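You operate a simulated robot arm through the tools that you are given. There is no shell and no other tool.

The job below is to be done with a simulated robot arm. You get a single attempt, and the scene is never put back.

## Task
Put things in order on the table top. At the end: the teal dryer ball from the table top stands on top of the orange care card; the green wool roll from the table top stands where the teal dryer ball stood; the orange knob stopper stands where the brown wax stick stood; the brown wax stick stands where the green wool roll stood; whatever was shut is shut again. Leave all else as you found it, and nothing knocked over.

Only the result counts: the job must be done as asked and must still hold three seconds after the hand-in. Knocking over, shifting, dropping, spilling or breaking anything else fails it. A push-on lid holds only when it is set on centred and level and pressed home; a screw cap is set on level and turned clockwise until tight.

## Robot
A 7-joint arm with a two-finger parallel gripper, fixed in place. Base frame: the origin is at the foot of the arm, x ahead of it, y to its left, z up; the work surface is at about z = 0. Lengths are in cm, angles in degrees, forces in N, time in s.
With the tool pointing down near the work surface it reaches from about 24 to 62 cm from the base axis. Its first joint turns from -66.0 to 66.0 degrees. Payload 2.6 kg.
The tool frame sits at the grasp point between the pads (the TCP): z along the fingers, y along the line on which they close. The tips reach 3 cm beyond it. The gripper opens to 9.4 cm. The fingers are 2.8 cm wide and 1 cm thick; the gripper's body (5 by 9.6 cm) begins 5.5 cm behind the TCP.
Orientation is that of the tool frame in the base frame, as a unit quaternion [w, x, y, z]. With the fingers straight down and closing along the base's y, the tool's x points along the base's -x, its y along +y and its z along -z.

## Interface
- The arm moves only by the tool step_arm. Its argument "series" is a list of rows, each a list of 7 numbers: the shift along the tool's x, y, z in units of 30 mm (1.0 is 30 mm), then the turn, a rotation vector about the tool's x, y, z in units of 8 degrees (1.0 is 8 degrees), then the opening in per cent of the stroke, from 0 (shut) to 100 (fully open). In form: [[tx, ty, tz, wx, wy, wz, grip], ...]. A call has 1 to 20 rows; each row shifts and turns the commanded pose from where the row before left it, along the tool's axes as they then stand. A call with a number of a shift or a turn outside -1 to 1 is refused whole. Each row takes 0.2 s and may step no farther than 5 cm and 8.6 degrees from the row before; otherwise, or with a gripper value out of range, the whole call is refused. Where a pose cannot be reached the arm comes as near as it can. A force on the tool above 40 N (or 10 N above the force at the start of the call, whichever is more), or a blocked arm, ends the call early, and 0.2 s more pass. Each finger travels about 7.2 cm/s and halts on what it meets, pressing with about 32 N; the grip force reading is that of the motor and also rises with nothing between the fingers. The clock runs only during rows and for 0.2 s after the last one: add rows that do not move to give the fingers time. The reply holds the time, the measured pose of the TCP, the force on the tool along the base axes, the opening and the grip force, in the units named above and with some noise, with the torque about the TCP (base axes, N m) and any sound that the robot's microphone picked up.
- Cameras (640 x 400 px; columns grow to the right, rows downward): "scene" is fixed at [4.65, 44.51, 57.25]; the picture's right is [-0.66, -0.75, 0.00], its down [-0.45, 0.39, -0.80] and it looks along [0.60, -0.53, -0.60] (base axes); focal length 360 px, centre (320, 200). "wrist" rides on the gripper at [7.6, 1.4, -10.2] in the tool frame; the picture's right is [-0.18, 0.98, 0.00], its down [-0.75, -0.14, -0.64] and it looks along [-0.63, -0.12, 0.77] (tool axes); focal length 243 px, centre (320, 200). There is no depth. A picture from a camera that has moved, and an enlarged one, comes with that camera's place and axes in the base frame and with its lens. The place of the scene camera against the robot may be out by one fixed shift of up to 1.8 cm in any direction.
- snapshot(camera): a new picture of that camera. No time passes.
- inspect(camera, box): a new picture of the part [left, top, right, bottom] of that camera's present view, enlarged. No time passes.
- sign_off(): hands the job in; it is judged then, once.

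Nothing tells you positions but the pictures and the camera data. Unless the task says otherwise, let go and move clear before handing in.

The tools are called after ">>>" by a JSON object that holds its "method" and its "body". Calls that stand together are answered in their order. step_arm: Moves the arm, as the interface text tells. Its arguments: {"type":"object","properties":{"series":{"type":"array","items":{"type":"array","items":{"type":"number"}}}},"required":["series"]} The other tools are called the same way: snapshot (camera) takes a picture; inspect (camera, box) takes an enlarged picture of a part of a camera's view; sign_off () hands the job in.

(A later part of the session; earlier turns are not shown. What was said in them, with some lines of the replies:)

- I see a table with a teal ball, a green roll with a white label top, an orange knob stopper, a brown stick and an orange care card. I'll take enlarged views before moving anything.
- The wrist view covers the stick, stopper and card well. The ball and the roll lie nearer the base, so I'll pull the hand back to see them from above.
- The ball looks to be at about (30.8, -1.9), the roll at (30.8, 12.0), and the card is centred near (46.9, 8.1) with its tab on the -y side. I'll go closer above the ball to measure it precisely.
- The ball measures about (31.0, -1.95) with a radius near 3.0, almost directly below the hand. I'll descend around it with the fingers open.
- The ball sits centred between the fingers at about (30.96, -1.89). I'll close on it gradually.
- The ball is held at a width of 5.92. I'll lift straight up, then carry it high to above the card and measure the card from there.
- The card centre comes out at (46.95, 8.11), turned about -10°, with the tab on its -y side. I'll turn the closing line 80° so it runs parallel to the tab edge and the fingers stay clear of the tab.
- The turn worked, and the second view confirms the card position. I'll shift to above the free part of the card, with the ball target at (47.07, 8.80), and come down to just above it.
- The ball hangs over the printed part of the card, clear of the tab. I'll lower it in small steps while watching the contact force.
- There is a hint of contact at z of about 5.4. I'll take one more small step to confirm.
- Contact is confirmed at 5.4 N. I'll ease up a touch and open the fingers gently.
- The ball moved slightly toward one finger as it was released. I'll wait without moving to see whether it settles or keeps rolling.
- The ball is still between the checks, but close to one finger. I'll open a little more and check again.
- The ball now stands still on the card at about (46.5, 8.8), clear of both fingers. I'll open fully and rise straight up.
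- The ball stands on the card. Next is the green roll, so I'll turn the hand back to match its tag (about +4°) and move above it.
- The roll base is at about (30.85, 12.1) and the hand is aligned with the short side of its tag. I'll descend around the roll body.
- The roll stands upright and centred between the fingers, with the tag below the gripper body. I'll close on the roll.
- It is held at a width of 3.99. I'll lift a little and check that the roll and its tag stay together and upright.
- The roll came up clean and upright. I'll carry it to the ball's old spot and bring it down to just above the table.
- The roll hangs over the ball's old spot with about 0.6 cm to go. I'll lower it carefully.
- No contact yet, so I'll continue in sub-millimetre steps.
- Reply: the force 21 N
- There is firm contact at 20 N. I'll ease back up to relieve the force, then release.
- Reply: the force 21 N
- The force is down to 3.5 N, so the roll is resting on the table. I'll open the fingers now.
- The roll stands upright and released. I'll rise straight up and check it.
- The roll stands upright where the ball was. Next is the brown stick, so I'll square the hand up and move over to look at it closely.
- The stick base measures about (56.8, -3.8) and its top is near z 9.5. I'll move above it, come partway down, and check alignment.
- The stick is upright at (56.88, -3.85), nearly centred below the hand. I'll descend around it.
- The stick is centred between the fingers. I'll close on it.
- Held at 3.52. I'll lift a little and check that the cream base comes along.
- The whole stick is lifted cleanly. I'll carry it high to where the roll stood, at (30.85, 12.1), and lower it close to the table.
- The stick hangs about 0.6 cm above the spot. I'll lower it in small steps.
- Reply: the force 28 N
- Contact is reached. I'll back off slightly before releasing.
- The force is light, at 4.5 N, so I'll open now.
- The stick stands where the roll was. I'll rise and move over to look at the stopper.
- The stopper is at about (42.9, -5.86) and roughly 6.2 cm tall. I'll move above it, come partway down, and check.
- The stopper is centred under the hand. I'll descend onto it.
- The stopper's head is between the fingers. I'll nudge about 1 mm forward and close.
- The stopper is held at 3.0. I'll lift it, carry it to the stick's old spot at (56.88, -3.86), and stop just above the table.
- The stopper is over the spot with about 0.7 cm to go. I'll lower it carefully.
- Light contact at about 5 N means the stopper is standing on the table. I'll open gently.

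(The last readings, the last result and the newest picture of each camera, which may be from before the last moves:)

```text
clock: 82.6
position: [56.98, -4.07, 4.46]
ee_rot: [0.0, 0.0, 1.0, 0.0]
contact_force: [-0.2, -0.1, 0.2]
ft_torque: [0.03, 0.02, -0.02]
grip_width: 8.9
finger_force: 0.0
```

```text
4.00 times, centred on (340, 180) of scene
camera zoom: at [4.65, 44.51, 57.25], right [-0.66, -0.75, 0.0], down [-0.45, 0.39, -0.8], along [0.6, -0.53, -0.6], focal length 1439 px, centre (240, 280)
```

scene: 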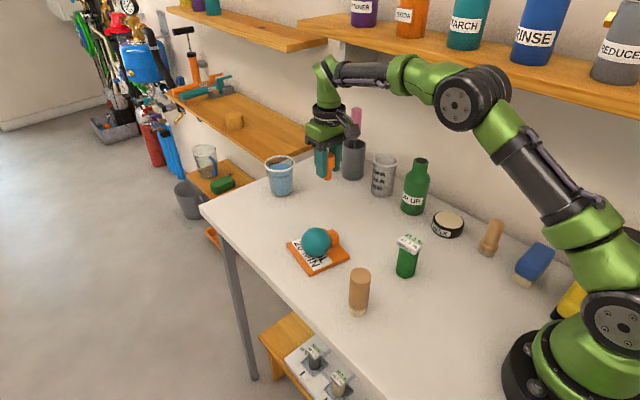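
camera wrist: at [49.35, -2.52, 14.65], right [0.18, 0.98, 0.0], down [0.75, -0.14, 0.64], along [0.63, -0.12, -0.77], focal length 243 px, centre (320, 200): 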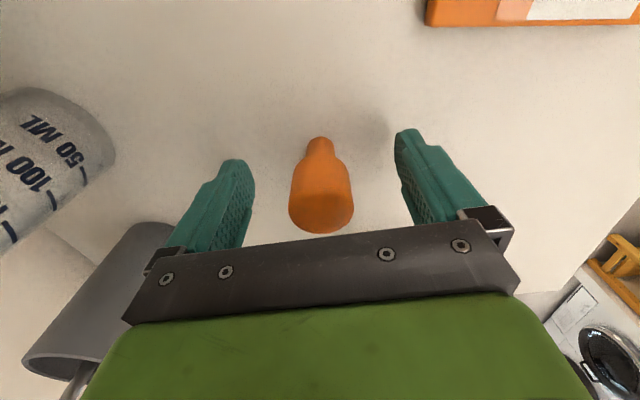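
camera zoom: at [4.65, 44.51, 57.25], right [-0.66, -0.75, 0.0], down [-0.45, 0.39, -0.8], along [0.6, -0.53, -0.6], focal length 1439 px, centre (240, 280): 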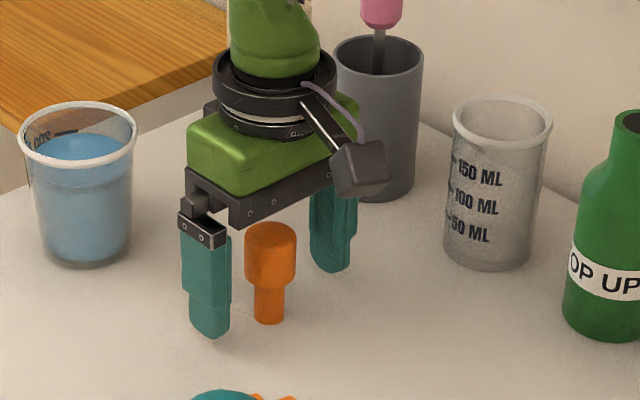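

The stopper stands upright and free. I'll rise straight up and check the whole scene.

>>> {"method": "step_arm", "body": {"series": [[0, 0, -0.3, 0, 0, 0, 95], [0, 0, -0.7, 0, 0, 0, 95], [0, 0, -0.9, 0, 0, 0, 95], [0, 0, -0.9, 0, 0, 0, 95], [0, 0, -0.9, 0, 0, 0, 95], [0, 0, -0.9, 0, 0, 0, 95], [0, 0, -0.9, 0, 0, 0, 95], [0.8, 0, -0.5, 0, 0, 0, 95], [0.8, 0, -0.5, 0, 0, 0, 95], [0.8, 0, -0.5, 0, 0, 0, 95], [0.8, 0, -0.5, 0, 0, 0, 95], [0.8, 0, -0.5, 0, 0, 0, 95], [0.8, 0, 0, 0, 0, 0, 95], [0, 0, 0, 0, 0, 0, 95], [0, 0, 0, 0, 0, 0, 95]]}}

>>> {"method": "snapshot", "body": {"camera": "scene"}}

>>> {"method": "snapshot", "body": {"camera": "wrist"}}

>>> {"method": "inspect", "body": {"camera": "scene", "box": [260, 140, 460, 330]}}

>>> {"method": "inspect", "body": {"camera": "scene", "box": [280, 220, 360, 280]}}

```text
clock: 85.8
position: [42.39, -3.99, 28.4]
ee_rot: [0.0, 0.001, 1.0, 0.0]
contact_force: [0.3, 0.3, 0.2]
ft_torque: [0.0, 0.01, 0.02]
grip_width: 8.92
finger_force: 0.1
```

```text
taken
```

scene: 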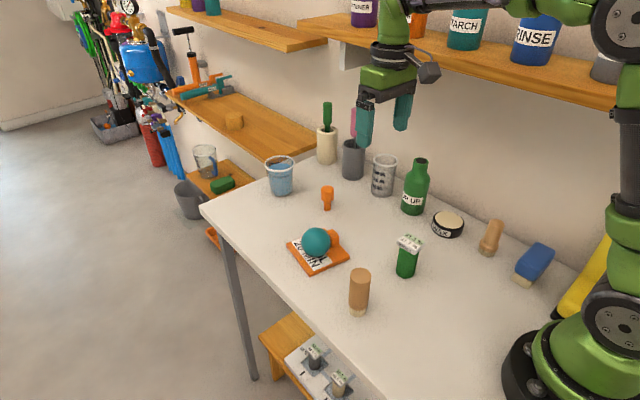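

```text
taken
camera wrist: at [34.83, -2.51, 38.62], right [0.18, 0.98, 0.0], down [0.75, -0.14, 0.64], along [0.63, -0.12, -0.77], focal length 243 px, centre (320, 200)
```

wrist: 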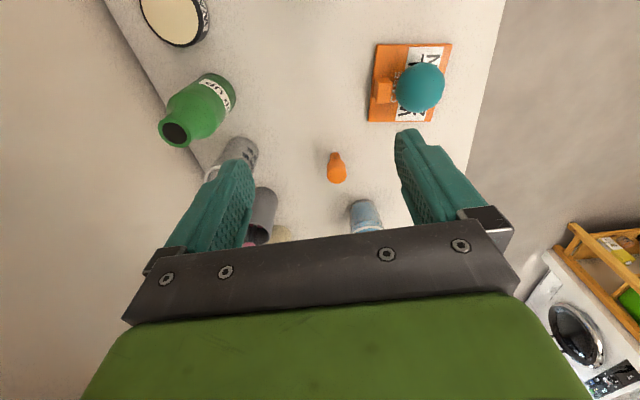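

```text
2.11 times, centred on (360, 235) of scene
camera zoom: at [4.65, 44.51, 57.25], right [-0.66, -0.75, 0.0], down [-0.45, 0.39, -0.8], along [0.6, -0.53, -0.6], focal length 757 px, centre (236, 126)
```

zoom: 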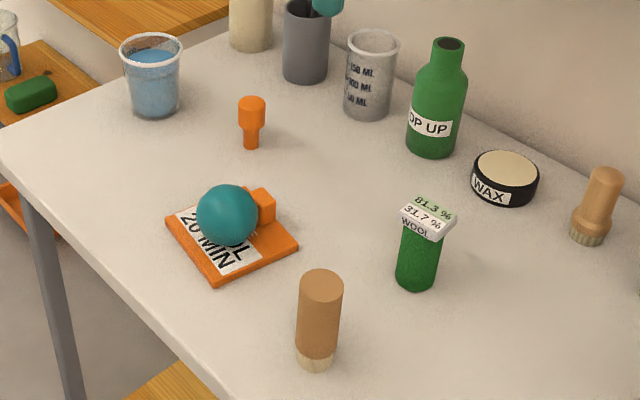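

```text
6.67 times, centred on (320, 250) of scene
camera zoom: at [4.65, 44.51, 57.25], right [-0.66, -0.75, 0.0], down [-0.45, 0.39, -0.8], along [0.6, -0.53, -0.6], focal length 2398 px, centre (320, -133)
```

zoom: 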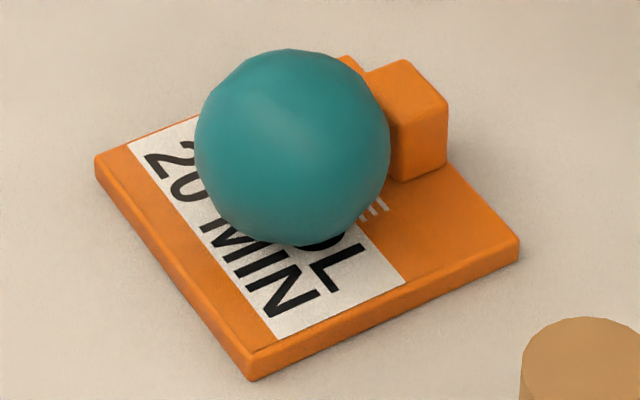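

All four items are in place: the ball stands on the card clear of the tab, and the roll, stick and stopper stand upright in their new spots. The card has not shifted, nothing was opened, and the hand is clear, so I'm handing in.

>>> {"method": "sign_off", "body": {}}

```text
The job is handed in.
```

All four moves are done and the job is handed in. The last pictures show everything upright.

| Item | Now stands | Position (x, y in cm) |
|---|---|---|
| Teal dryer ball | on the orange care card | (46.5, 8.8) |
| Green wool roll | where the ball stood | (30.9, -1.9) |
| Brown wax stick | where the roll stood | (30.9, 12.2) |
| Orange knob stopper | where the stick stood | (56.9, -3.9) |

- **Accuracy:** I judge the roll, stick and stopper to be within about 3 mm of the old spots, measured from the wrist camera.
- **Ball:** it rolled about 6 mm when I let go. It then stayed put on the flat part of the card, clear of the raised tab, for over a minute.
- **Everything else:** I opened nothing, so there was nothing to shut again. The card is in its original place, and I saw nothing else moved or knocked over.
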